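You operate a simulated robot arm through the tools that you are given. There is no shell and no other tool.

You run a simulated robot arm. Do the job below in one go: nothing can be reset, and whatever is moved stays where it is left.

Task
Switch the parts wash off, move the green banded sleeve to the white tray and drain the tub.
Fine: switch off first; rest the lid on the blue mat, then back on.

Only the result counts: the job must be done as asked and must still hold three seconds after the hand-in. Knocking over, shifting, dropping, spilling or breaking anything else fails it. Lids that push on must go on centred and level and be pressed home; caps that screw on are set level and turned clockwise until they are tight.

Robot
A 7-joint arm with a two-finger parallel gripper, fixed in place. Base frame: the origin is at the foot of the arm, x ahead of it, y to its left, z up; the work surface is at about z = 0. Units: cm, rad, N and s.
With the tool pointing down near the work surface it reaches from about 24 to 62 cm from the base axis. Its first joint turns from -1.152 to 1.152 rad. Payload 2.6 kg.
Tool frame: the origin (TCP) lies between the finger pads and is the grasp point; the fingertips stand 3 cm ahead of it; z points along the fingers, y is the line along which they close. Largest opening 9.4 cm; finger width 2.8, thickness 1; the body of the gripper, 5 by 9.6 cm, starts 5.5 cm behind the TCP.
Orientation is that of the tool frame in the base frame, as a unit quaternion [w, x, y, z]. With the fingers straight down and closing along the base's y, the tool's x points along the base's -x, its y along +y and its z along -z.

Tools
- The arm moves only by the tool jog_arm. Its argument "series" is a list of rows, each an object (a shift or turn left out is 0, a gripper value left out holds the last) with "slide": the shift along the tool's x, y, z in units of 50 mm (1.0 is 50 mm), a list of three; "dr": the turn, a rotation vector about the tool's x, y, z in units of 5 degrees (1.0 is 5 degrees), a list of three; "hand": the gripper command, from -1 (shut) to 1 (fully open), values between in proportion. In form: [{"slide": [x, y, z], "dr": [rx, ry, rz], "hand": hand}, ...]. A call has 1 to 20 rows; each row shifts and turns the commanded pose from where the row before left it, along the tool's axes as they then stand. A call with a number of a shift or a turn outside -1 to 1 is refused whole. Each row takes 0.2 s and may step no farther than 5 cm and 0.15 rad from the row before; otherwise, or with a gripper value out of range, the whole call is refused. Where a pose cannot be reached the arm comes as near as it can. A force on the tool above 40 N (or 10 N above the force at the start of the call, whichever is more), or a blocked arm, ends the call early, and 0.2 s more pass. Each finger travels about 7.2 cm/s and halts on what it meets, pressing with about 27 N; the grip force reading is that of the motor and also rises with nothing between the fingers. The clock runs only during rows and for 0.2 s after the last one: add rows that do not move to give the fingers time. The reply holds the time, the measured pose of the TCP, the force on the tool along the base axes, the opening and the grip force, in the units named above and with some noise, with the torque about the TCP (base axes, N m) and any sound that the robot's microphone picked up.
- Cameras (640 x 400 px; columns grow to the right, rows downward): "scene" is fixed at [3.99, 44.58, 55.38]; the picture's right is [-0.66, -0.75, 0.00], its down [-0.52, 0.45, -0.73] and it looks along [0.55, -0.48, -0.69] (base axes); focal length 329 px, centre (320, 200). "wrist" rides on the gripper at [7.6, 1.4, -10.2] in the tool frame; the picture's right is [-0.18, 0.98, 0.00], its down [-0.75, -0.14, -0.64] and it looks along [-0.63, -0.12, 0.77] (tool axes); focal length 243 px, centre (320, 200).
- camera(camera): a new picture of that camera. It takes no simulated time.
- point_at(camera, pixels): for up to 12 pixels [column, row] of the newest picture of that camera ("zoom" is the newest enlarged one), the place [x, y, z] in the base frame of the surface seen there, good to about 0.2 cm. It takes no simulated time.
- close_up(camera, box): a new picture of the part [left, top, right, bottom] of that camera's present view, enlarged. It takes no simulated time.
- finish_job(): hands the job in; it is judged then, once.

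Leave the gripper open and the arm clear of the work at the hand-in unless told otherwise.

The tools are called after ">>>" by a JSON object that holds its "op" and its "data". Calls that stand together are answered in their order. jog_arm: Moves the arm, as the interface text tells. Its arguments: {"type":"object","properties":{"series":{"type":"array","items":{"type":"object","properties":{"slide":{"type":"array","items":{"type":"number"}},"dr":{"type":"array","items":{"type":"number"}},"hand":{"type":"number"}}}}},"required":["series"]} The other tools are called the same way: camera (camera) takes a picture; point_at (camera, pixels) gives the place of the surface under pixels of a picture; close_up (camera, box) takes an enlarged picture of a part of a camera's view; finish_job () hands the job in.

At the start:

```text
time: 0.0
ee_pos: [30.84, 25.14, 31.26]
tcp_rot: [0.001, 0.0, 1.0, 0.0]
ft_force: [-1.1, -0.2, 0.2]
wrist_torque: [0.0, -0.02, -0.01]
width: 9.41
gripper_force: 0.1
```

scene: 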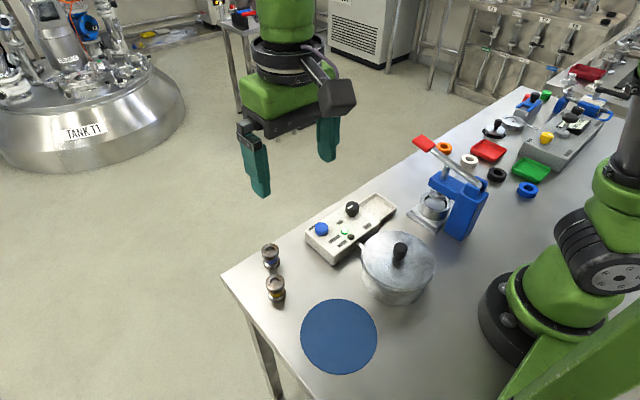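
wrist: 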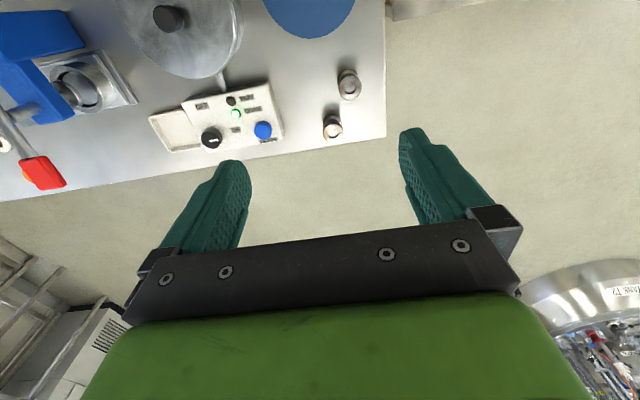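

I see a pot with a black-knobbed lid at about (398,262), a control panel with a blue button and black knob at about (345,225), a blue mat at (340,335), and two small sleeves or bottles at (270,258) and (276,290). I'll take enlarged pictures to read the labels.

>>> {"op": "close_up", "data": {"camera": "scene", "box": [290, 180, 450, 280]}}

>>> {"op": "close_up", "data": {"camera": "wrist", "box": [130, 60, 310, 170]}}

>>> {"op": "close_up", "data": {"camera": "scene", "box": [400, 80, 620, 240]}}

>>> {"op": "close_up", "data": {"camera": "scene", "box": [220, 230, 340, 310]}}

```text
4.00 times, centred on (370, 230) of scene
```

zoom: 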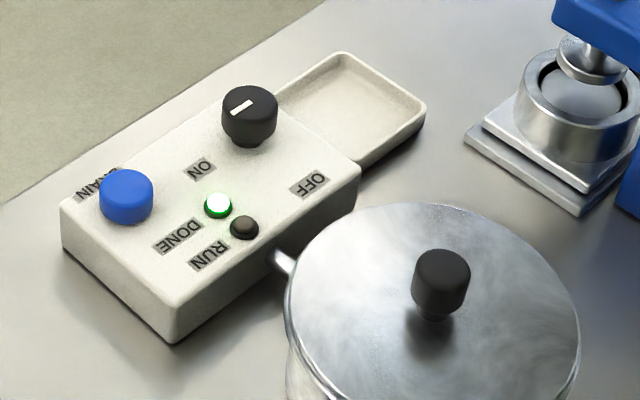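

```text
3.56 times, centred on (220, 115) of wrist
```

zoom: 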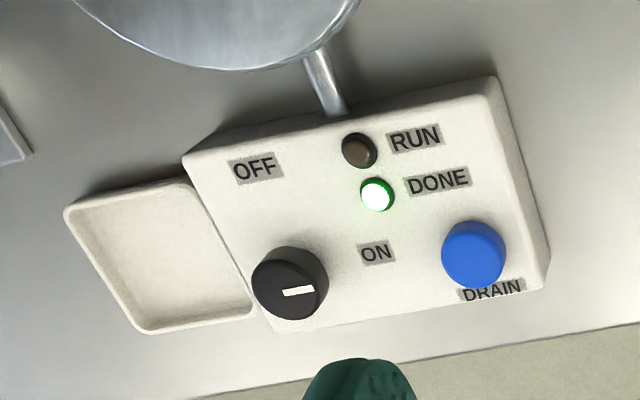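

```text
2.50 times, centred on (510, 160) of scene
```

zoom: 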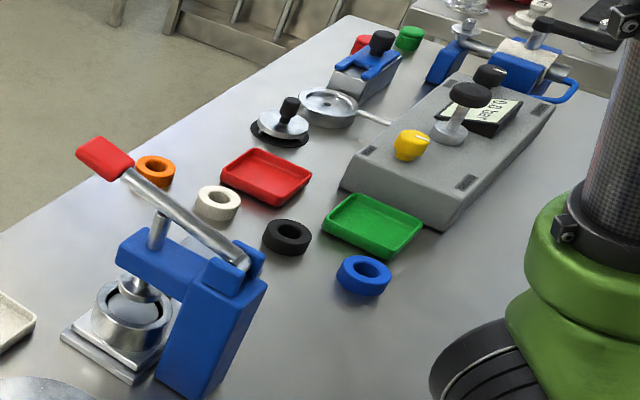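

```text
5.00 times, centred on (280, 270) of scene
```

zoom: 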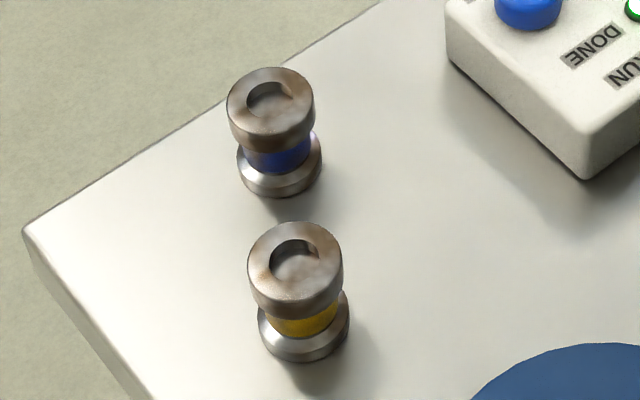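

The two sleeves standing on the bench are banded blue and yellow, so the green one is probably in the covered tub. The panel knob's white mark points to ON, and the green DONE lamp is lit. Next I'll get 3D positions from the scene picture.

>>> {"op": "point_at", "data": {"camera": "scene", "pixels": [[352.5, 204], [321.5, 227.5], [367.5, 225.7], [340, 222], [400.7, 245], [377.5, 207], [339, 336], [395, 211], [376, 194], [305, 236], [333, 265], [379, 221]]}}

>>> {"op": "point_at", "data": {"camera": "wrist", "pixels": [[210, 136], [262, 129], [201, 105], [235, 129], [170, 17], [173, 132], [351, 74], [331, 118], [130, 30], [241, 20], [180, 70], [310, 10]]}}

>>> {"op": "close_up", "data": {"camera": "scene", "box": [340, 220, 460, 310]}}

```text
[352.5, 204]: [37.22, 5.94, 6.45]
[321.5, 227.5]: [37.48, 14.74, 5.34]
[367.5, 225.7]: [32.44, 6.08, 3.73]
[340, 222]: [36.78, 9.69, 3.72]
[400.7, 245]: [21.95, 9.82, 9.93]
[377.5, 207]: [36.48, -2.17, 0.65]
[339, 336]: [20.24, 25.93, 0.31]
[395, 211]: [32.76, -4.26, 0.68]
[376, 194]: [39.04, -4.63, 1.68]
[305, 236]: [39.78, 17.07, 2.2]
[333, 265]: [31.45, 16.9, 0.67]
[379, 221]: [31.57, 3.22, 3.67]
```

```text
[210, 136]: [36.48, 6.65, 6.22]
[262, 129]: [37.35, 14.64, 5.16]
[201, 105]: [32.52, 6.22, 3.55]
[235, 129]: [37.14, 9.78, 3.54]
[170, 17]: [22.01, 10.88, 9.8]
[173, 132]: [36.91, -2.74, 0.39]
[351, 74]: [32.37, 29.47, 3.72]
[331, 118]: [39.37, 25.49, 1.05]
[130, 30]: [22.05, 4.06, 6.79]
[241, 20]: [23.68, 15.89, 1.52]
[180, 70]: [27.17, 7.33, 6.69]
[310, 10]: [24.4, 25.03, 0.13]
```

```text
4.44 times, centred on (400, 265) of scene
```

zoom: 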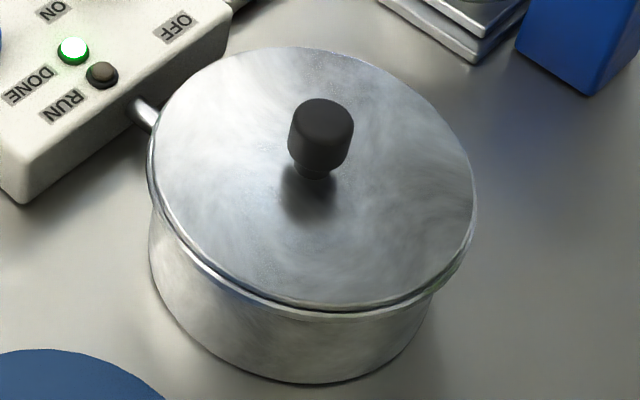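

The panel knob is near (37.0, 6.1) with its top at z≈6.4. ON lies in its +y direction and OFF in its −x direction, so it needs about a 90° counter-clockwise turn seen from above. I'll move above the knob and look down with the wrist camera.

>>> {"op": "jog_arm", "data": {"series": [{"slide": [-0.206, -0.634, 0.376]}, {"slide": [-0.206, -0.634, 0.376]}, {"slide": [-0.206, -0.634, 0.376]}, {"slide": [-0.206, -0.634, 0.376]}, {"slide": [-0.206, -0.634, 0.376]}, {"slide": [-0.206, -0.634, 0.376]}, {"slide": [0, 0, 0]}]}}

>>> {"op": "camera", "data": {"camera": "wrist"}}

>>> {"op": "camera", "data": {"camera": "scene"}}

```text
time: 1.6
ee_pos: [37.21, 5.89, 20.01]
tcp_rot: [0.0, 0.0, 1.0, 0.0]
ft_force: [0.5, -0.1, 0.2]
wrist_torque: [0.04, 0.01, 0.01]
width: 9.39
gripper_force: 0.1
```

```text
taken
```

wrist: 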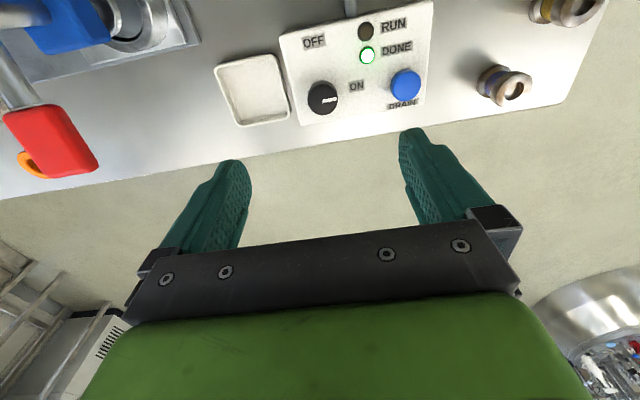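

```text
taken
```

scene: 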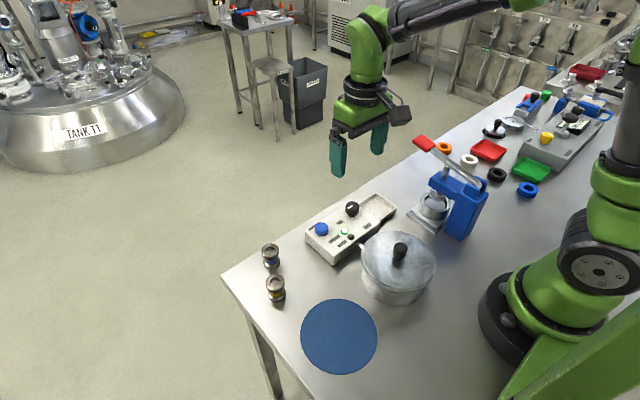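

The knob now sits at about (322,98) in the wrist picture. I'll enlarge it to locate its edges.

>>> {"op": "close_up", "data": {"camera": "wrist", "box": [210, 0, 450, 150]}}

```text
2.67 times, centred on (330, 75) of wrist
```

zoom: 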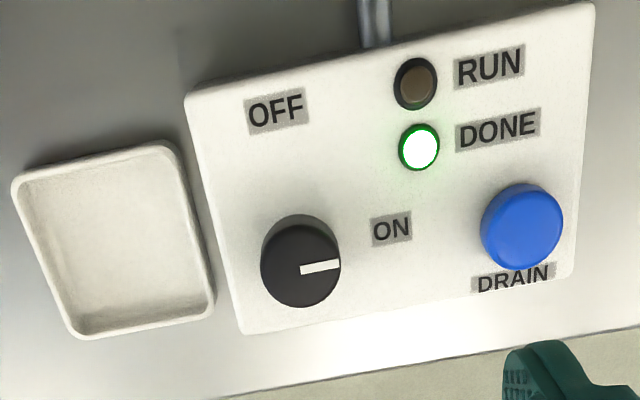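

I'll query the knob's top face, the button, the labels and the tray in this enlarged picture.

>>> {"op": "point_at", "data": {"camera": "zoom", "pixels": [[300, 266], [267, 268], [336, 268], [301, 302], [301, 234], [276, 110], [391, 229], [522, 230], [115, 240], [80, 325], [160, 152], [418, 148]]}}

```text
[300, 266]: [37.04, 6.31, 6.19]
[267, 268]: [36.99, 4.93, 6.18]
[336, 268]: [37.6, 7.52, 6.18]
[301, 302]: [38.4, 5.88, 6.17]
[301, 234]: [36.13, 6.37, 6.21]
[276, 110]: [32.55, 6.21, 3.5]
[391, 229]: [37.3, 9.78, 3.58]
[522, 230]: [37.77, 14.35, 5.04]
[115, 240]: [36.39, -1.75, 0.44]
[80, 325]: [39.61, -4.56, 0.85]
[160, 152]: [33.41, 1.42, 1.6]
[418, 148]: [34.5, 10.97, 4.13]
```

The knob's centre is about (37.2, 6.2) with radius ≈1.4. Next I'll narrow the opening to about 6 cm and pre-turn the tool +45° about its z, so the 90° turn is split evenly around neutral. I'm staying high for this step.

>>> {"op": "jog_arm", "data": {"series": [{"slide": [0, 0.04, 0], "hand": 0.28}, {"dr": [0, 0, 1]}, {"dr": [0, 0, 1]}, {"dr": [0, 0, 1]}, {"dr": [0, 0, 1]}, {"dr": [0, 0, 1]}, {"dr": [0, 0, 1]}, {"dr": [0, 0, 1]}, {"dr": [0, 0, 1]}, {"dr": [0, 0, 1]}, {"slide": [0, 0, 0.8]}, {"slide": [0, 0, 0]}]}}

>>> {"op": "close_up", "data": {"camera": "wrist", "box": [160, 0, 480, 200]}}

```text
time: 4.2
ee_pos: [36.82, 5.91, 16.14]
tcp_rot: [0.0, 0.384, 0.923, 0.0]
ft_force: [-0.5, -0.2, 0.2]
wrist_torque: [0.01, 0.0, -0.01]
width: 6.02
gripper_force: 0.1
```

```text
2.00 times, centred on (320, 100) of wrist
```

zoom: 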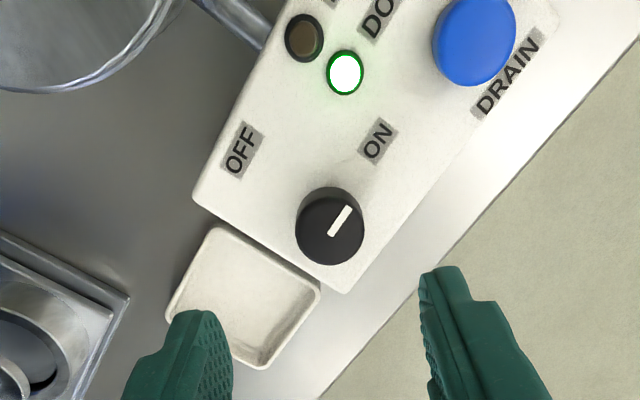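

The knob's top appears at about (330,228) in the enlarged picture, slightly right of the gripper axis. I'll query it again for a fine correction.

>>> {"op": "point_at", "data": {"camera": "zoom", "pixels": [[330, 228], [300, 228], [360, 228], [330, 200], [330, 258], [240, 150], [378, 142]]}}

>>> {"op": "jog_arm", "data": {"series": [{"slide": [0, 0, 0]}]}}

>>> {"op": "jog_arm", "data": {"series": [{"slide": [0, 0, 0]}]}}

>>> {"op": "jog_arm", "data": {"series": [{"slide": [0, 0, 0]}]}}

```text
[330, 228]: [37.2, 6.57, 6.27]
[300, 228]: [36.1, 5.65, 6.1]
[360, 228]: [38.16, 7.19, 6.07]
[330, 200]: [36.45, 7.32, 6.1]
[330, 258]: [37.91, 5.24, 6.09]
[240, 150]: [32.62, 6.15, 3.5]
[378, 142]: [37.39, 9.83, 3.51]
```

```text
time: 4.6
ee_pos: [36.82, 6.08, 16.13]
tcp_rot: [0.0, 0.383, 0.924, 0.0]
ft_force: [0.6, -0.2, -0.3]
wrist_torque: [0.01, -0.01, 0.04]
width: 6.0
gripper_force: 0.1
```

```text
time: 5.0
ee_pos: [36.78, 6.06, 16.17]
tcp_rot: [-0.001, 0.383, 0.924, -0.001]
ft_force: [-0.1, -0.7, -0.3]
wrist_torque: [-0.02, 0.03, 0.0]
width: 6.02
gripper_force: 0.0
```

```text
time: 5.4
ee_pos: [36.91, 5.91, 16.16]
tcp_rot: [0.0, 0.383, 0.924, 0.001]
ft_force: [0.4, 0.9, 0.3]
wrist_torque: [0.03, 0.01, 0.05]
width: 6.01
gripper_force: 0.1
```

The TCP averages (36.83, 6.0) and the knob centre is (37.15, 6.3), so I'll shift +0.44 cm along tool y. Then I'll lower until the tips are at about z 4.3 and close on the knob.

>>> {"op": "jog_arm", "data": {"series": [{"slide": [0, 0.088, 0]}, {"slide": [0, 0, 0.9]}, {"slide": [0, 0, 0.6]}, {"slide": [0, 0, 0.27]}, {"slide": [0, 0, 0]}, {"hand": -1}, {"hand": -1}, {"hand": -1}, {"hand": -1}]}}

>>> {"op": "close_up", "data": {"camera": "wrist", "box": [160, 0, 480, 200]}}

```text
time: 7.4
ee_pos: [37.12, 6.28, 7.03]
tcp_rot: [-0.003, 0.385, 0.923, -0.003]
ft_force: [-25.4, -27.9, 9.1]
wrist_torque: [-0.04, 0.25, -0.01]
width: 2.88
gripper_force: 45.1
```

```text
2.00 times, centred on (320, 100) of wrist
```

zoom: 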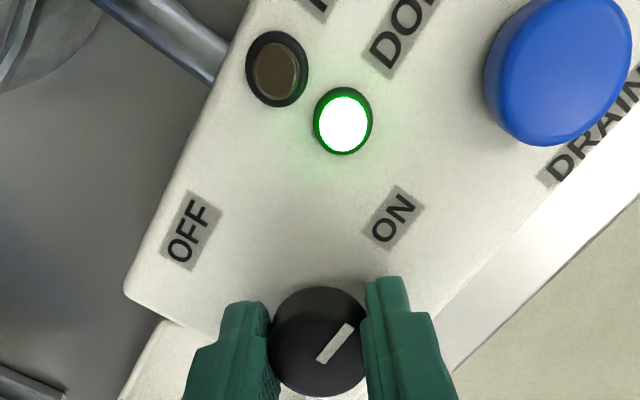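

The fingers hold the knob at width 2.88, but there's a side force of about 37 N along tool −y, so I'm slightly off centre. I'll nudge −y by 1 mm to relieve it.

>>> {"op": "jog_arm", "data": {"series": [{"slide": [0, -0.02, 0]}, {"slide": [0, 0, 0]}]}}

```text
time: 8.0
ee_pos: [37.12, 6.34, 7.03]
tcp_rot: [-0.002, 0.385, 0.923, -0.002]
ft_force: [-10.8, -26.2, -12.7]
wrist_torque: [0.69, 0.66, -0.04]
width: 2.88
gripper_force: 45.3
```

The side force fell to about 26 N. I'll keep relieving it.

>>> {"op": "jog_arm", "data": {"series": [{"slide": [0, -0.03, 0]}, {"slide": [0, 0, 0]}]}}

```text
time: 8.6
ee_pos: [37.06, 6.36, 7.09]
tcp_rot: [0.0, 0.382, 0.924, 0.0]
ft_force: [-0.2, -16.4, -30.2]
wrist_torque: [0.01, -0.4, 0.0]
width: 2.89
gripper_force: 45.1
```

Now there's about 30 N in z and 16 N in y. I'll ease the command down slightly and nudge in y to unload it.

>>> {"op": "jog_arm", "data": {"series": [{"slide": [0.0, -0.01, 0.02]}, {"slide": [0, 0, 0]}]}}

```text
time: 9.2
ee_pos: [36.98, 6.32, 7.14]
tcp_rot: [-0.001, 0.383, 0.924, 0.0]
ft_force: [5.9, -14.8, -27.0]
wrist_torque: [0.11, 0.26, -0.01]
width: 2.88
gripper_force: 44.8
```

I'll release a little, let the arm settle and re-grip, so the turn starts with little preload.

>>> {"op": "jog_arm", "data": {"series": [{"hand": -0.1}, {"hand": -0.1}, {"hand": -0.1}]}}

>>> {"op": "close_up", "data": {"camera": "wrist", "box": [160, 0, 480, 200]}}

```text
time: 10.0
ee_pos: [37.19, 6.38, 7.18]
tcp_rot: [0.0, 0.382, 0.924, 0.0]
ft_force: [0.6, -0.7, 0.0]
wrist_torque: [-0.04, -0.02, 0.02]
width: 4.19
gripper_force: 0.1
```

```text
2.00 times, centred on (320, 100) of wrist
```

zoom: 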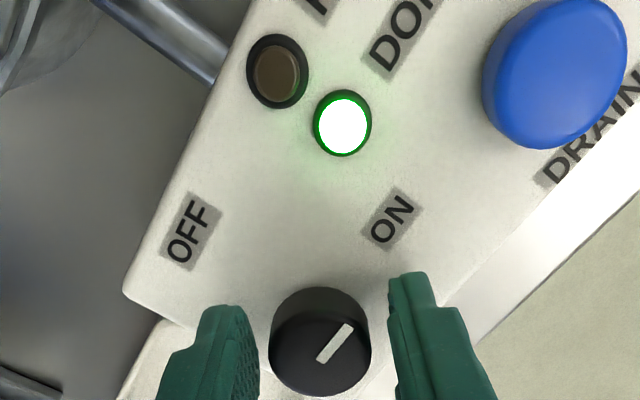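

The forces are zero when open, and the knob looks centred between the pads (knob columns 269–371, fingers 257–388). I'll close again.

>>> {"op": "jog_arm", "data": {"series": [{"hand": -1}, {"hand": -1}, {"hand": -1}]}}

```text
time: 10.8
ee_pos: [37.13, 6.32, 7.24]
tcp_rot: [0.0, 0.382, 0.924, 0.0]
ft_force: [-2.3, -0.4, 4.7]
wrist_torque: [0.06, 0.19, 0.01]
width: 2.9
gripper_force: 45.3
```

The grip is clean now, with only a few newtons on the tool. Next I'll turn counter-clockwise seen from above (negative about tool z): 8 steps of 5° first, then read.

>>> {"op": "jog_arm", "data": {"series": [{"dr": [0, 0, -1]}, {"dr": [0, 0, -1]}, {"dr": [0, 0, -1]}, {"dr": [0, 0, -1]}, {"dr": [0, 0, -1]}, {"dr": [0, 0, -1]}, {"dr": [0, 0, -1]}, {"dr": [0, 0, -1]}, {"slide": [0, 0, 0]}]}}

>>> {"op": "close_up", "data": {"camera": "wrist", "box": [160, 0, 480, 200]}}

```text
time: 12.8
ee_pos: [37.2, 6.25, 7.17]
tcp_rot: [-0.002, 0.044, 0.999, 0.0]
ft_force: [-21.1, -19.3, 25.8]
wrist_torque: [-0.31, 0.24, -0.04]
width: 2.87
gripper_force: 45.0
```

```text
2.00 times, centred on (320, 100) of wrist
```

zoom: 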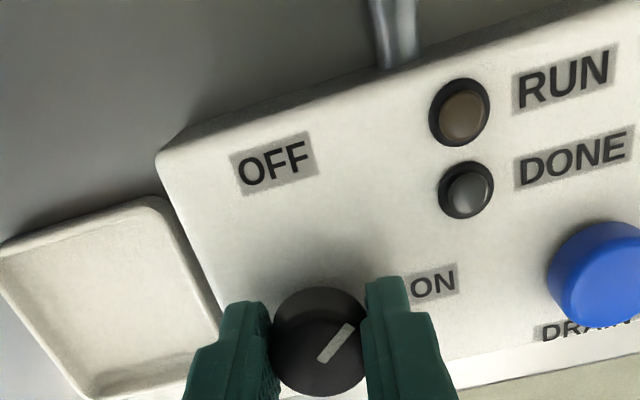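

The knob follows the gripper and the DONE lamp has gone out. The mark still needs about 50° more to reach OFF. The force is about 38 N, so I'll first re-seat the grip (open briefly, re-centre, close), then continue.

>>> {"op": "jog_arm", "data": {"series": [{"hand": -0.1}, {"hand": -0.1}, {"hand": -0.1}, {"hand": -1}, {"hand": -1}, {"hand": -1}]}}

```text
time: 14.2
ee_pos: [37.12, 6.29, 7.11]
tcp_rot: [0.0, 0.045, 0.999, -0.001]
ft_force: [0.0, -13.9, 0.3]
wrist_torque: [-0.15, 0.09, 0.01]
width: 2.93
gripper_force: 44.8
```

The load is down to 14 N, so I'll turn the remaining 50° or so.

>>> {"op": "jog_arm", "data": {"series": [{"dr": [0, 0, -1]}, {"dr": [0, 0, -1]}, {"dr": [0, 0, -1]}, {"dr": [0, 0, -1]}, {"dr": [0, 0, -1]}, {"dr": [0, 0, -1]}, {"dr": [0, 0, -1]}, {"dr": [0, 0, -1]}, {"dr": [0, 0, -1]}, {"dr": [0, 0, -1]}, {"slide": [0, 0, 0]}]}}

>>> {"op": "close_up", "data": {"camera": "wrist", "box": [160, 0, 480, 200]}}

```text
time: 16.6
ee_pos: [37.15, 6.21, 7.25]
tcp_rot: [-0.002, -0.381, 0.924, -0.001]
ft_force: [-5.2, -23.8, -6.9]
wrist_torque: [0.09, -0.36, -0.15]
width: 2.89
gripper_force: 45.1
```

```text
2.00 times, centred on (320, 100) of wrist
```

zoom: 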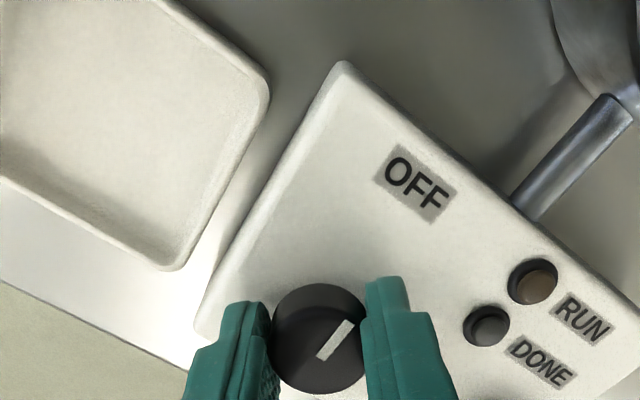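

Both lamps are dark and the mark points toward OFF. I'll release the knob and rise, then check the mark against the OFF label.

>>> {"op": "jog_arm", "data": {"series": [{"hand": 0.2}, {"hand": 0.2}, {"hand": 0.2}, {"slide": [0, 0, -0.6]}, {"slide": [0, 0, -0.9]}, {"slide": [0, 0, -0.9]}, {"slide": [0, 0, 0]}]}}

>>> {"op": "close_up", "data": {"camera": "wrist", "box": [160, 0, 480, 200]}}

>>> {"op": "close_up", "data": {"camera": "scene", "box": [290, 180, 450, 280]}}

```text
time: 18.2
ee_pos: [37.41, 6.44, 19.47]
tcp_rot: [-0.001, -0.383, 0.924, 0.0]
ft_force: [0.0, 0.2, -0.8]
wrist_torque: [-0.01, 0.0, -0.02]
width: 5.64
gripper_force: 0.0
```

```text
2.00 times, centred on (320, 100) of wrist
```

zoom: 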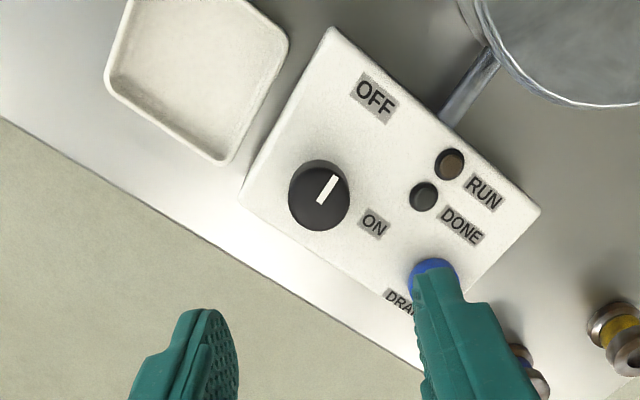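

```text
4.00 times, centred on (370, 230) of scene
```

zoom: 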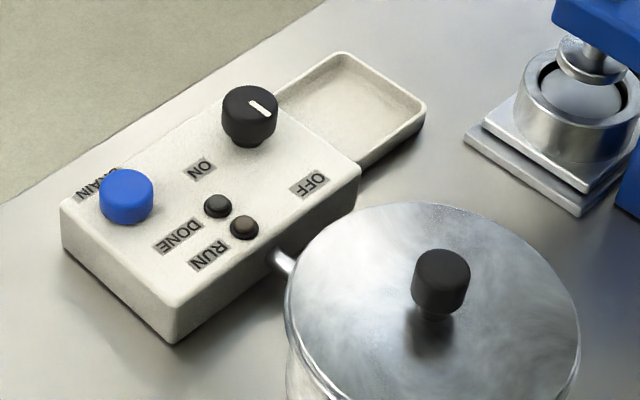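

The lamps are off and the mark points to OFF. I'll measure the mark's angle to be sure.

>>> {"op": "close_up", "data": {"camera": "wrist", "box": [280, 30, 380, 130]}}

```text
4.00 times, centred on (330, 80) of wrist
```

zoom: 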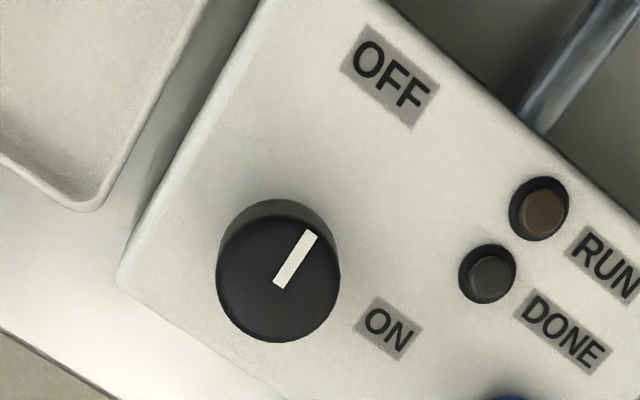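

>>> {"op": "point_at", "data": {"camera": "zoom", "pixels": [[281, 284], [311, 236], [390, 85], [390, 327], [278, 222], [225, 280], [333, 280], [278, 335]]}}

>>> {"op": "close_up", "data": {"camera": "scene", "box": [340, 220, 460, 310]}}

```text
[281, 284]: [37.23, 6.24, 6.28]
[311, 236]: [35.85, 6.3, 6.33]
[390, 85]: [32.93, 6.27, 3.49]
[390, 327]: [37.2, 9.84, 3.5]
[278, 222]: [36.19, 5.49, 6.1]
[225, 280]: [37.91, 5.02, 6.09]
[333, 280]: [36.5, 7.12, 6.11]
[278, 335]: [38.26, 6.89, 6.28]
```

```text
4.44 times, centred on (400, 265) of scene
```

zoom: 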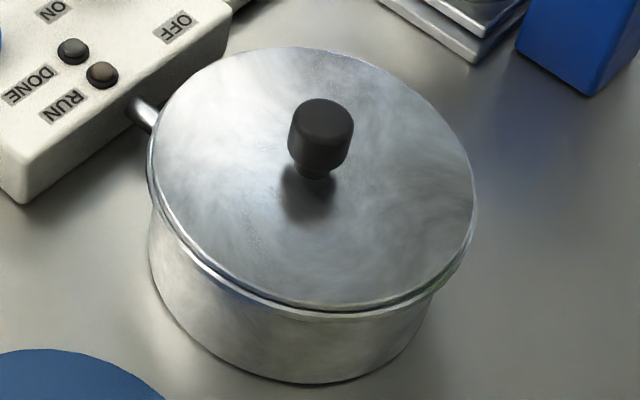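

The mark lies along −x, straight at OFF, so the switch is off. Now I'll measure the lid: its knob and rim points.

>>> {"op": "point_at", "data": {"camera": "zoom", "pixels": [[320, 112], [320, 150], [294, 130], [348, 130], [316, 170], [158, 160], [466, 215], [290, 53], [330, 297], [400, 90], [220, 265], [315, 215]]}}

```text
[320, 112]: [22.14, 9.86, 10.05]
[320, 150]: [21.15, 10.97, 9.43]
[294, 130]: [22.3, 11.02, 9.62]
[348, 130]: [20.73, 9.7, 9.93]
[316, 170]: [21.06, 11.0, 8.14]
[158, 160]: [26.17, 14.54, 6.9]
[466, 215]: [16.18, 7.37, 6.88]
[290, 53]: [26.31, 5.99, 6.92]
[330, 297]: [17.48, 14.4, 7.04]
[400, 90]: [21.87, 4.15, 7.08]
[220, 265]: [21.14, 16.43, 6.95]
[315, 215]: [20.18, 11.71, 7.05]
```

The lid's centre comes out near (21.5, 10.4), its top surface at z≈7.0 and its knob top at z≈10. I'll turn the tool back to neutral yaw, fly over the lid and look down.

>>> {"op": "jog_arm", "data": {"series": [{"dr": [0, 0, 1]}, {"dr": [0, 0, 1]}, {"dr": [0, 0, 1]}, {"dr": [0, 0, 1]}, {"dr": [0, 0, 1]}, {"dr": [0, 0, 1]}, {"dr": [0, 0, 1]}, {"dr": [0, 0, 1]}, {"dr": [0, 0, 1]}, {"slide": [0.785, 0.205, 0]}, {"slide": [0.785, 0.205, 0]}, {"slide": [0.785, 0.205, 0]}, {"slide": [0.785, 0.205, 0]}, {"slide": [0, 0, 0]}]}}

>>> {"op": "camera", "data": {"camera": "wrist"}}

>>> {"op": "camera", "data": {"camera": "scene"}}

```text
time: 21.2
ee_pos: [21.6, 10.53, 18.8]
tcp_rot: [0.0, -0.001, 1.0, 0.0]
ft_force: [-0.6, 0.4, -0.3]
wrist_torque: [0.01, -0.02, 0.01]
width: 5.64
gripper_force: 0.0
```

```text
taken
```

wrist: 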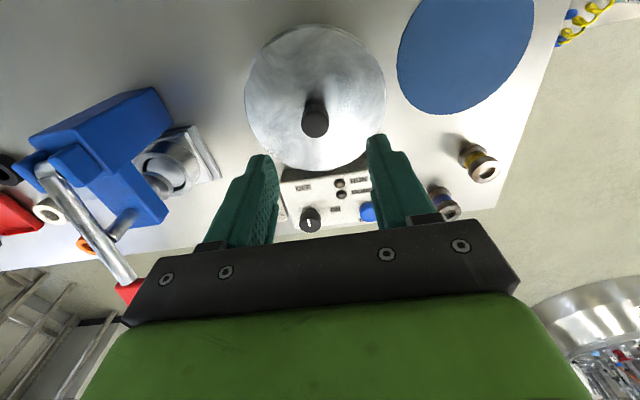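

```text
taken
```

scene: 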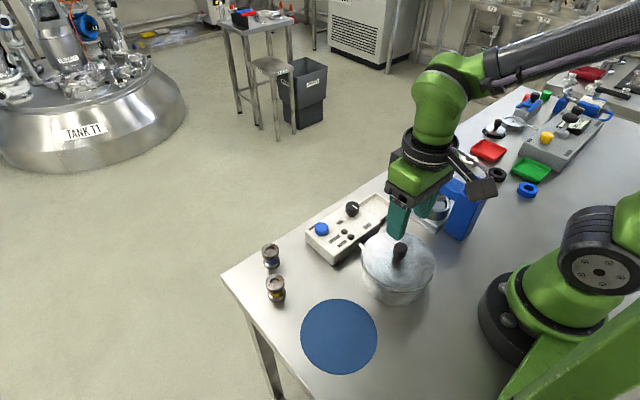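

I'm now above the lid, whose knob shows at about (316,120) in the wrist picture. The reading z=18.8 is a little lower than I expected, so I'll read the pose again and enlarge the view.

>>> {"op": "jog_arm", "data": {"series": [{"slide": [0, 0, 0]}]}}

>>> {"op": "jog_arm", "data": {"series": [{"slide": [0, 0, 0]}]}}

>>> {"op": "close_up", "data": {"camera": "wrist", "box": [220, 10, 410, 180]}}

```text
time: 21.6
ee_pos: [21.66, 10.5, 18.89]
tcp_rot: [0.0, 0.0, 1.0, 0.0]
ft_force: [0.4, -0.8, 0.1]
wrist_torque: [0.04, -0.02, -0.01]
width: 5.64
gripper_force: 0.0
```

```text
time: 22.0
ee_pos: [21.52, 10.47, 18.96]
tcp_rot: [0.0, -0.001, 1.0, 0.0]
ft_force: [-0.2, 0.8, 0.2]
wrist_torque: [0.0, -0.03, 0.02]
width: 5.63
gripper_force: 0.1
```

```text
2.35 times, centred on (315, 95) of wrist
```

zoom: 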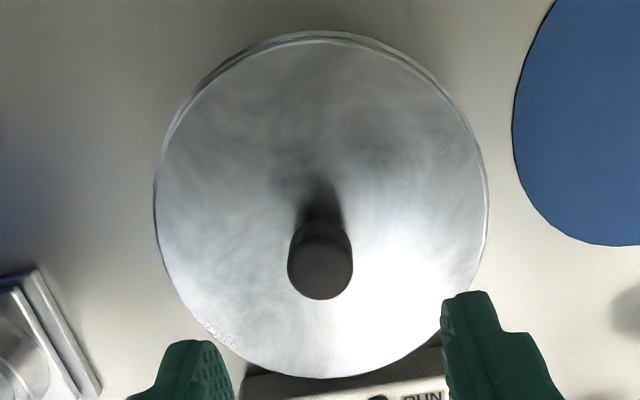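

The lid knob's top face is at about (320,270) in this enlargement. I'll query the knob and rim for a precise centre.

>>> {"op": "point_at", "data": {"camera": "zoom", "pixels": [[320, 270], [292, 268], [349, 268], [320, 242], [320, 296], [320, 245], [160, 200], [484, 215], [310, 375], [315, 42], [215, 90], [430, 330]]}}

```text
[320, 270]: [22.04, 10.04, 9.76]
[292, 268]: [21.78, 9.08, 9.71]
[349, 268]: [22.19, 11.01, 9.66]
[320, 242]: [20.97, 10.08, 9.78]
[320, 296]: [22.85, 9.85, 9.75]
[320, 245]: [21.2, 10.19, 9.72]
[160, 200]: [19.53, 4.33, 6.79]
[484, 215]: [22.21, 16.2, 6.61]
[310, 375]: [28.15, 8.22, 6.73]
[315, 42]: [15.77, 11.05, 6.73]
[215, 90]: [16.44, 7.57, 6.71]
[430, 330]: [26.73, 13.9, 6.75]
```

The lid knob centre is about (21.95, 10.03), with the lid surface at z≈6.8. I'll shift by (+0.35, −0.43) and descend so the tips stop around z≈7.4, just above the lid, still open.

>>> {"op": "jog_arm", "data": {"series": [{"slide": [-0.068, -0.086, 0]}, {"slide": [0, 0, 0.8]}, {"slide": [0, 0, 0.6]}, {"slide": [0, 0, 0.2]}, {"slide": [0, 0, 0]}, {"slide": [0, 0, 0]}]}}

>>> {"op": "camera", "data": {"camera": "wrist"}}

>>> {"op": "close_up", "data": {"camera": "scene", "box": [340, 180, 460, 310]}}

```text
time: 23.4
ee_pos: [21.86, 10.05, 11.19]
tcp_rot: [0.0, 0.0, 1.0, -0.001]
ft_force: [1.0, 0.2, 0.0]
wrist_torque: [0.01, 0.0, -0.03]
width: 5.64
gripper_force: 0.0
```

```text
taken
```

wrist: 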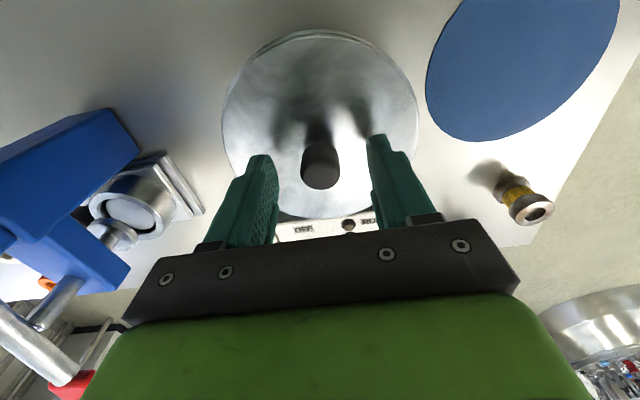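

```text
3.08 times, centred on (400, 245) of scene
```

zoom: 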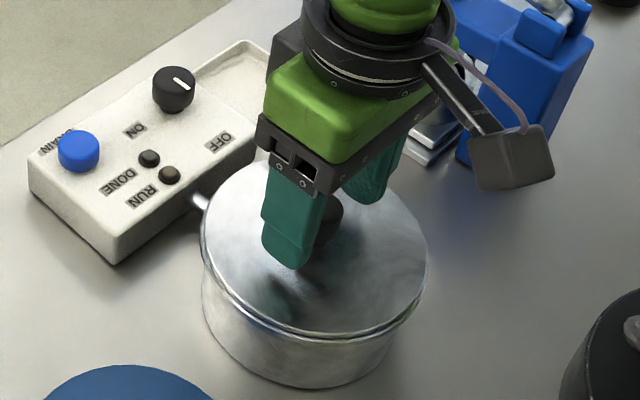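

The knob is centred between the fingers at columns 302–340, and the TCP is at z≈11.1. I'll lower 0.6 cm more and close on the knob.

>>> {"op": "jog_arm", "data": {"series": [{"slide": [0, 0, 0.12]}, {"slide": [0, 0, 0]}, {"hand": -1}, {"hand": -1}, {"hand": -1}, {"hand": -1}]}}

>>> {"op": "camera", "data": {"camera": "wrist"}}

```text
time: 24.8
ee_pos: [21.98, 10.11, 10.44]
tcp_rot: [0.0, 0.0, 1.0, 0.0]
ft_force: [0.4, 1.0, -0.2]
wrist_torque: [-0.03, 0.0, 0.04]
width: 2.32
gripper_force: 27.0
heard: snap
```

```text
taken
```

wrist: 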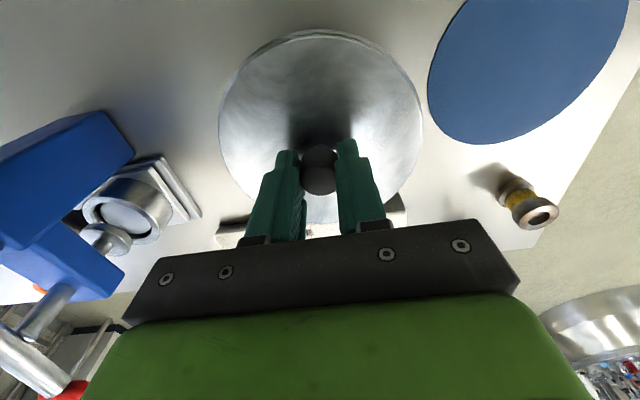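

The grip is on the knob (width 2.32, 27 N) and I heard a "snap". I'll check the lid in the scene view.

>>> {"op": "close_up", "data": {"camera": "scene", "box": [340, 180, 460, 310]}}

>>> {"op": "camera", "data": {"camera": "scene"}}

```text
3.08 times, centred on (400, 245) of scene
```

zoom: 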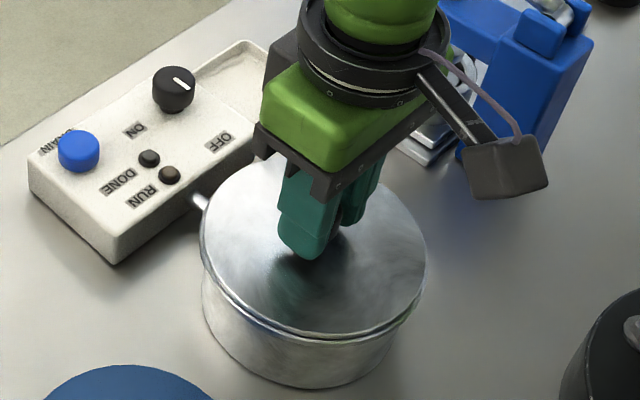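

```text
taken
```

scene: 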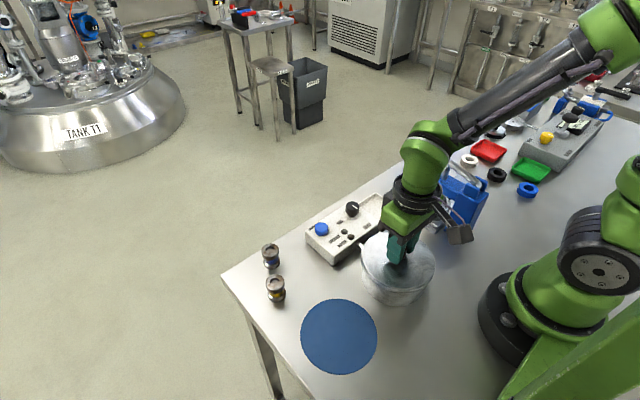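

The lid still sits flat and everything looks intact. I'll lift gently, straight up about 2 cm, and read.

>>> {"op": "jog_arm", "data": {"series": [{"slide": [0, 0, -0.1]}, {"slide": [0, 0, -0.1]}, {"slide": [0, 0, -0.1]}, {"slide": [0, 0, -0.1]}, {"slide": [0, 0, 0]}]}}

>>> {"op": "close_up", "data": {"camera": "scene", "box": [340, 180, 460, 310]}}

```text
time: 26.0
ee_pos: [21.73, 10.0, 12.47]
tcp_rot: [0.0, 0.0, 1.0, 0.0]
ft_force: [0.5, 0.2, -1.9]
wrist_torque: [0.01, 0.03, -0.04]
width: 2.34
gripper_force: 26.8
```

```text
3.08 times, centred on (400, 245) of scene
```

zoom: 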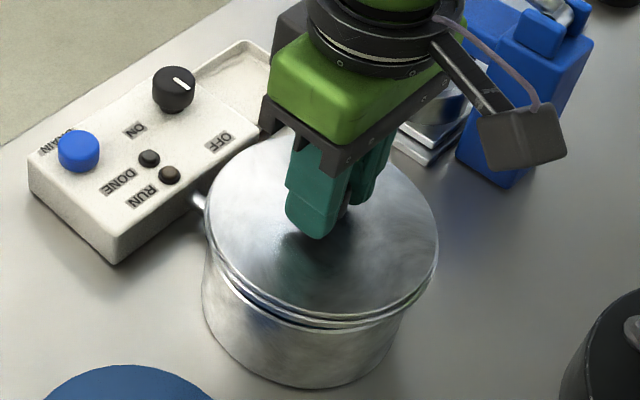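

The lid came off cleanly and weighs about 2 N. I'll lift it further and measure the mat's edges in the scene picture (columns 301–377, rows 298–374).

>>> {"op": "jog_arm", "data": {"series": [{"slide": [0, 0, -0.4]}, {"slide": [0, 0, -0.4]}, {"slide": [0, 0, 0]}]}}

>>> {"op": "camera", "data": {"camera": "scene"}}

>>> {"op": "camera", "data": {"camera": "wrist"}}

>>> {"op": "point_at", "data": {"camera": "scene", "pixels": [[303, 335], [375, 335], [340, 301], [340, 372], [312, 310], [366, 360], [366, 312], [314, 360]]}}

```text
time: 26.8
ee_pos: [21.91, 10.04, 16.7]
tcp_rot: [0.0, -0.001, 1.0, -0.001]
ft_force: [-0.1, 1.4, -1.3]
wrist_torque: [-0.01, -0.01, 0.0]
width: 2.33
gripper_force: 27.4
```

```text
taken
```

scene: 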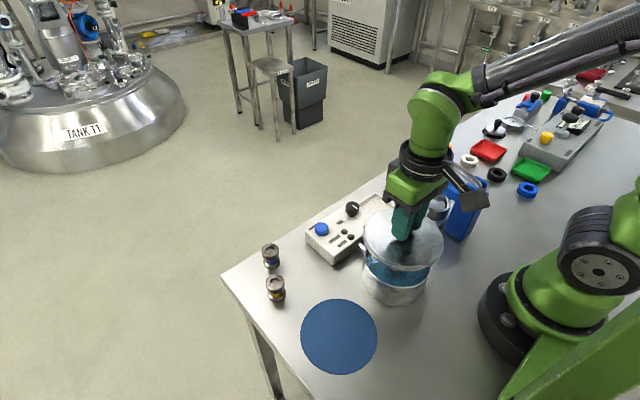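

```text
taken
```

wrist: 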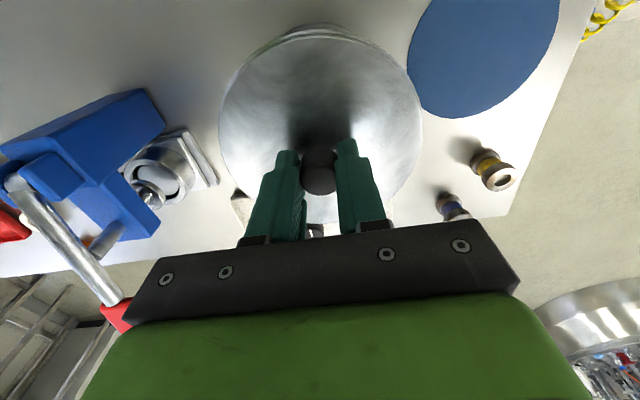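

```text
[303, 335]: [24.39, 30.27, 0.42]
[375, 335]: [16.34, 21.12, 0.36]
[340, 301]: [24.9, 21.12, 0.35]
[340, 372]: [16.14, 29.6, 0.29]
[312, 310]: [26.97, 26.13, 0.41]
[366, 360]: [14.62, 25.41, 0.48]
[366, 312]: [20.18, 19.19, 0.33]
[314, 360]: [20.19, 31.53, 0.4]
```

The mat centre is (20.45, 25.55) with radius ≈6.2, and I can see water in the tub. I'll carry the lid over the mat at this height.

>>> {"op": "jog_arm", "data": {"series": [{"slide": [0.075, 0.775, 0]}, {"slide": [0.075, 0.775, 0]}, {"slide": [0.075, 0.775, 0]}, {"slide": [0.075, 0.775, 0]}, {"slide": [0, 0, 0]}, {"slide": [0, 0, 0]}]}}

>>> {"op": "camera", "data": {"camera": "scene"}}

>>> {"op": "camera", "data": {"camera": "wrist"}}

```text
time: 28.2
ee_pos: [20.17, 25.56, 16.55]
tcp_rot: [0.0, 0.0, 1.0, -0.001]
ft_force: [0.0, 1.2, -2.0]
wrist_torque: [0.01, 0.03, -0.03]
width: 2.3
gripper_force: 26.6
```

```text
taken
```

scene: 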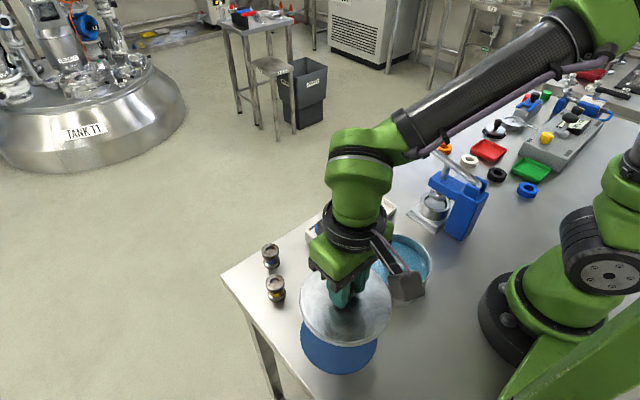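

```text
taken
```

wrist: 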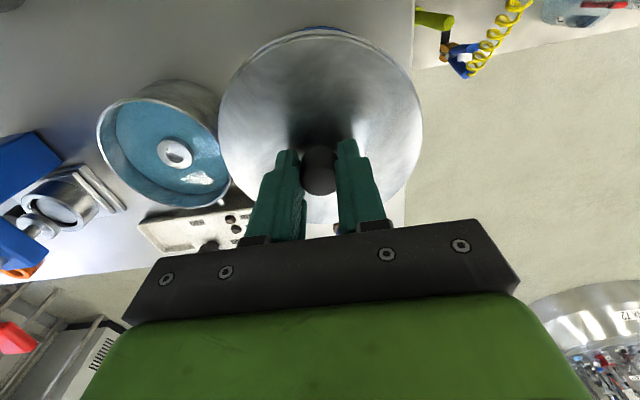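

The lid is over the mat, and I can see the sleeve standing near the tub's centre under the water. I'll lower most of the way to TCP z≈6.

>>> {"op": "jog_arm", "data": {"series": [{"slide": [0, 0, 0.6]}, {"slide": [0, 0, 0.6]}, {"slide": [0, 0, 0.6]}, {"slide": [0, 0, 0.2]}, {"slide": [0, 0, 0]}]}}

>>> {"op": "close_up", "data": {"camera": "scene", "box": [260, 220, 440, 390]}}

```text
time: 29.4
ee_pos: [20.29, 25.47, 6.6]
tcp_rot: [-0.001, 0.001, 1.0, 0.0]
ft_force: [0.2, -0.6, -1.9]
wrist_torque: [0.0, 0.01, 0.0]
width: 2.32
gripper_force: 27.2
```

```text
2.35 times, centred on (350, 305) of scene
```

zoom: 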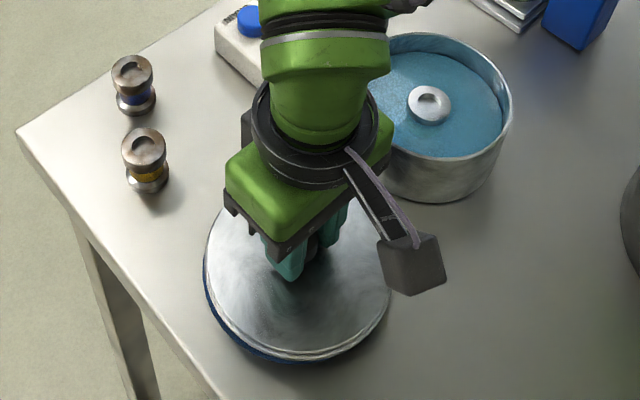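

The lid is about 1–2 cm above the mat and lined up. I'll lower in 2 mm steps, watching the force.

>>> {"op": "jog_arm", "data": {"series": [{"slide": [0, 0, 0.04]}, {"slide": [0, 0, 0.04]}, {"slide": [0, 0, 0.04]}, {"slide": [0, 0, 0]}]}}

>>> {"op": "jog_arm", "data": {"series": [{"slide": [0, 0, 0.04]}, {"slide": [0, 0, 0.04]}, {"slide": [0, 0, 0]}]}}

>>> {"op": "jog_arm", "data": {"series": [{"slide": [0, 0, 0.04]}, {"slide": [0, 0, 0]}]}}

```text
time: 30.4
ee_pos: [20.19, 25.42, 5.97]
tcp_rot: [0.0, 0.0, 1.0, 0.0]
ft_force: [-0.1, -0.7, -1.8]
wrist_torque: [-0.03, 0.03, 0.0]
width: 2.31
gripper_force: 27.1
```

```text
time: 31.2
ee_pos: [20.26, 25.53, 5.65]
tcp_rot: [0.001, 0.0, 1.0, 0.0]
ft_force: [0.3, -0.6, -1.3]
wrist_torque: [0.01, -0.02, -0.01]
width: 2.3
gripper_force: 27.4
```

```text
time: 31.8
ee_pos: [20.18, 25.41, 5.34]
tcp_rot: [0.0, 0.0, 1.0, 0.0]
ft_force: [-0.1, 0.1, -2.2]
wrist_torque: [0.0, 0.01, 0.0]
width: 2.31
gripper_force: 27.5
```

No contact yet at TCP z≈5.35, so I'll continue in small steps.

>>> {"op": "jog_arm", "data": {"series": [{"slide": [0, 0, 0.03]}, {"slide": [0, 0, 0]}]}}

>>> {"op": "jog_arm", "data": {"series": [{"slide": [0, 0, 0.03]}, {"slide": [0, 0, 0]}]}}

>>> {"op": "close_up", "data": {"camera": "scene", "box": [280, 270, 400, 390]}}

```text
time: 32.4
ee_pos: [20.24, 25.58, 5.13]
tcp_rot: [0.0, -0.001, 1.0, -0.001]
ft_force: [-0.5, 0.3, -1.3]
wrist_torque: [0.02, 0.02, 0.0]
width: 2.3
gripper_force: 27.4
```

```text
time: 33.0
ee_pos: [20.21, 25.53, 5.06]
tcp_rot: [0.0, 0.0, 1.0, 0.0]
ft_force: [-0.4, -0.4, -2.1]
wrist_torque: [-0.01, 0.01, 0.0]
width: 2.32
gripper_force: 27.3
```

```text
3.33 times, centred on (340, 330) of scene
```

zoom: 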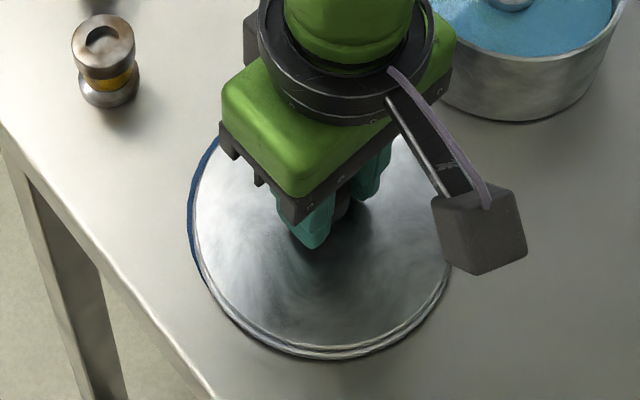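

The lid sits a touch toward −x of the mat centre. I'll shift +0.25 cm in x and continue down in small steps.

>>> {"op": "jog_arm", "data": {"series": [{"slide": [-0.05, 0, 0]}, {"slide": [0, 0, 0.03]}, {"slide": [0, 0, 0]}]}}

>>> {"op": "jog_arm", "data": {"series": [{"slide": [0, 0, 0.03]}, {"slide": [0, 0, 0]}]}}

>>> {"op": "jog_arm", "data": {"series": [{"slide": [0, 0, 0.03]}, {"slide": [0, 0, 0]}]}}

```text
time: 33.8
ee_pos: [20.47, 25.44, 4.89]
tcp_rot: [0.0, 0.0, 1.0, 0.0]
ft_force: [-0.8, -0.5, 5.4]
wrist_torque: [-0.02, 0.17, 0.0]
width: 2.31
gripper_force: 27.6
```

```text
time: 34.4
ee_pos: [20.57, 25.37, 4.74]
tcp_rot: [0.001, 0.001, 1.0, 0.001]
ft_force: [-4.7, -6.9, 26.3]
wrist_torque: [-0.14, 0.06, -0.05]
width: 2.31
gripper_force: 26.3
```

```text
time: 35.0
ee_pos: [20.48, 25.45, 4.59]
tcp_rot: [0.001, -0.001, 1.0, 0.001]
ft_force: [-4.6, -5.9, 28.8]
wrist_torque: [-0.32, -0.1, -0.01]
width: 2.29
gripper_force: 27.1
```

The lid is on the mat, with contact at TCP z≈4.9 and about 29 N now. I'll ease up 1.5 mm to unload, then open the fingers and rise.

>>> {"op": "jog_arm", "data": {"series": [{"slide": [0, 0, -0.03]}, {"slide": [0, 0, 0]}]}}

>>> {"op": "jog_arm", "data": {"series": [{"hand": 0.2}, {"hand": 0.2}, {"hand": 0.2}, {"hand": 0.2}]}}

>>> {"op": "close_up", "data": {"camera": "wrist", "box": [200, 0, 440, 240]}}

```text
time: 35.6
ee_pos: [20.52, 25.5, 4.57]
tcp_rot: [-0.002, 0.0, 1.0, -0.001]
ft_force: [-0.4, 0.2, -1.1]
wrist_torque: [0.03, -0.03, 0.03]
width: 2.28
gripper_force: 27.6
```

```text
time: 36.6
ee_pos: [20.54, 25.46, 4.58]
tcp_rot: [0.001, 0.0, 1.0, -0.001]
ft_force: [-0.2, -0.6, 0.0]
wrist_torque: [-0.03, -0.04, 0.01]
width: 5.66
gripper_force: 0.1
```

```text
1.67 times, centred on (320, 120) of wrist
```

zoom: 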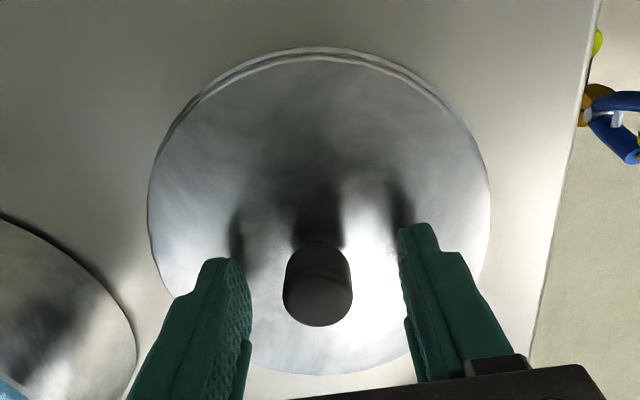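

The lid is released and resting on the mat. I'll rise straight up and go back over the tub to look inside.

>>> {"op": "jog_arm", "data": {"series": [{"slide": [0, 0, -0.8]}, {"slide": [0, 0, -0.8]}, {"slide": [0, 0, -0.8]}, {"slide": [0, 0, -0.4]}, {"slide": [-0.0625, -0.775, 0]}, {"slide": [-0.0625, -0.775, 0]}, {"slide": [-0.0625, -0.775, 0]}, {"slide": [-0.0625, -0.775, 0]}, {"slide": [0, 0, 0]}, {"slide": [0, 0, 0]}]}}

>>> {"op": "camera", "data": {"camera": "scene"}}

>>> {"op": "camera", "data": {"camera": "wrist"}}

```text
time: 38.8
ee_pos: [21.46, 10.06, 18.8]
tcp_rot: [-0.001, 0.0, 1.0, 0.0]
ft_force: [-0.5, -0.1, 0.0]
wrist_torque: [-0.03, 0.0, 0.02]
width: 5.64
gripper_force: 0.0
```

```text
taken
```

scene: 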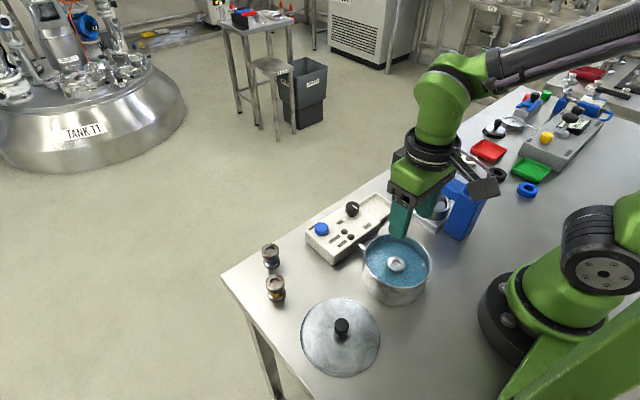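

```text
taken
```

wrist: 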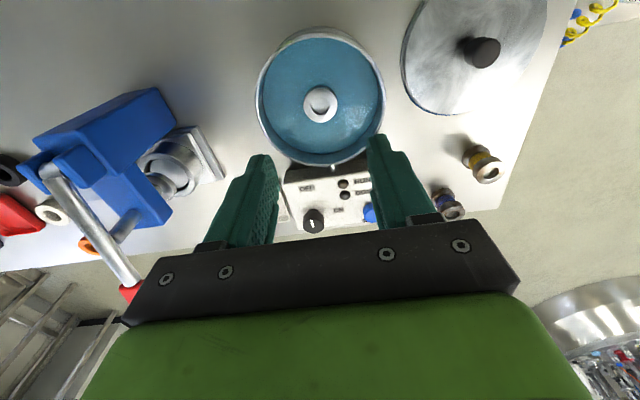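

The lid rests on the mat, and the tub shows the sleeve standing in the water at wrist (320,104). I'll enlarge both views.

>>> {"op": "close_up", "data": {"camera": "wrist", "box": [240, 20, 400, 180]}}

>>> {"op": "close_up", "data": {"camera": "scene", "box": [345, 220, 445, 310]}}

```text
2.50 times, centred on (320, 100) of wrist
```

zoom: 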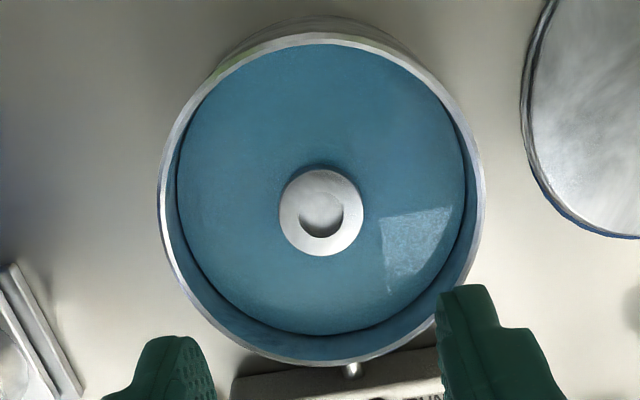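

```text
4.44 times, centred on (395, 265) of scene
```

zoom: 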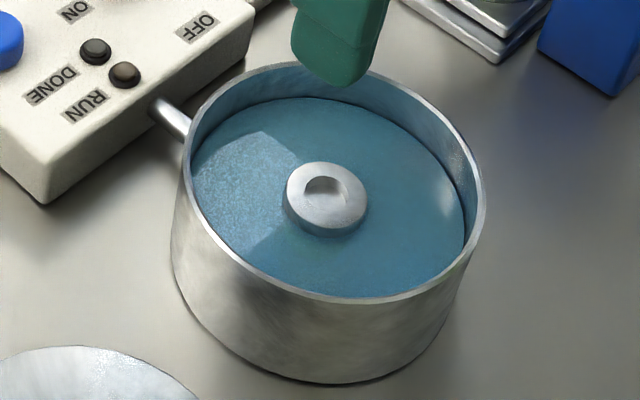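

The top ring of the sleeve stands just above the water. I'll query its position, the water level, the tub rim and the bench sleeves' heights.

>>> {"op": "point_at", "data": {"camera": "zoom", "pixels": [[325, 217], [295, 200], [360, 200], [330, 168], [330, 228], [240, 220], [400, 150], [190, 170], [478, 195], [320, 300], [330, 67], [250, 90]]}}

>>> {"op": "close_up", "data": {"camera": "wrist", "box": [240, 20, 400, 180]}}

```text
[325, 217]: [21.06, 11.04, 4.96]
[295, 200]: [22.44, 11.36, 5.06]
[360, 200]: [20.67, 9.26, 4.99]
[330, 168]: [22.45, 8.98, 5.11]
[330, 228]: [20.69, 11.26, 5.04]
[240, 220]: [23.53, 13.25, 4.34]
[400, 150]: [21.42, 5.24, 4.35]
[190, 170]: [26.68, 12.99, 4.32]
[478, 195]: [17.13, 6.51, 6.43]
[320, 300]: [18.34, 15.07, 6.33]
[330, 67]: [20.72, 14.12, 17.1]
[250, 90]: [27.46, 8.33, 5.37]
```

```text
2.50 times, centred on (320, 100) of wrist
```

zoom: 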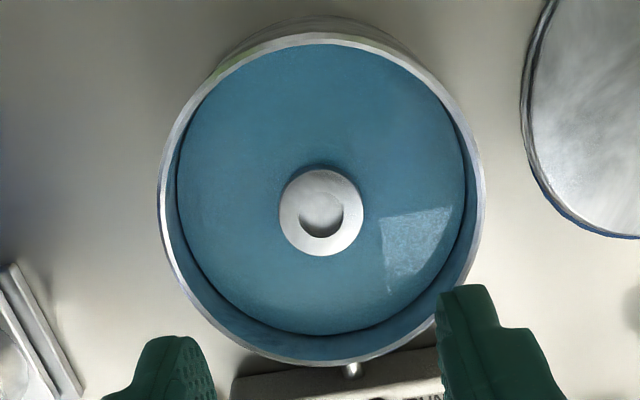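

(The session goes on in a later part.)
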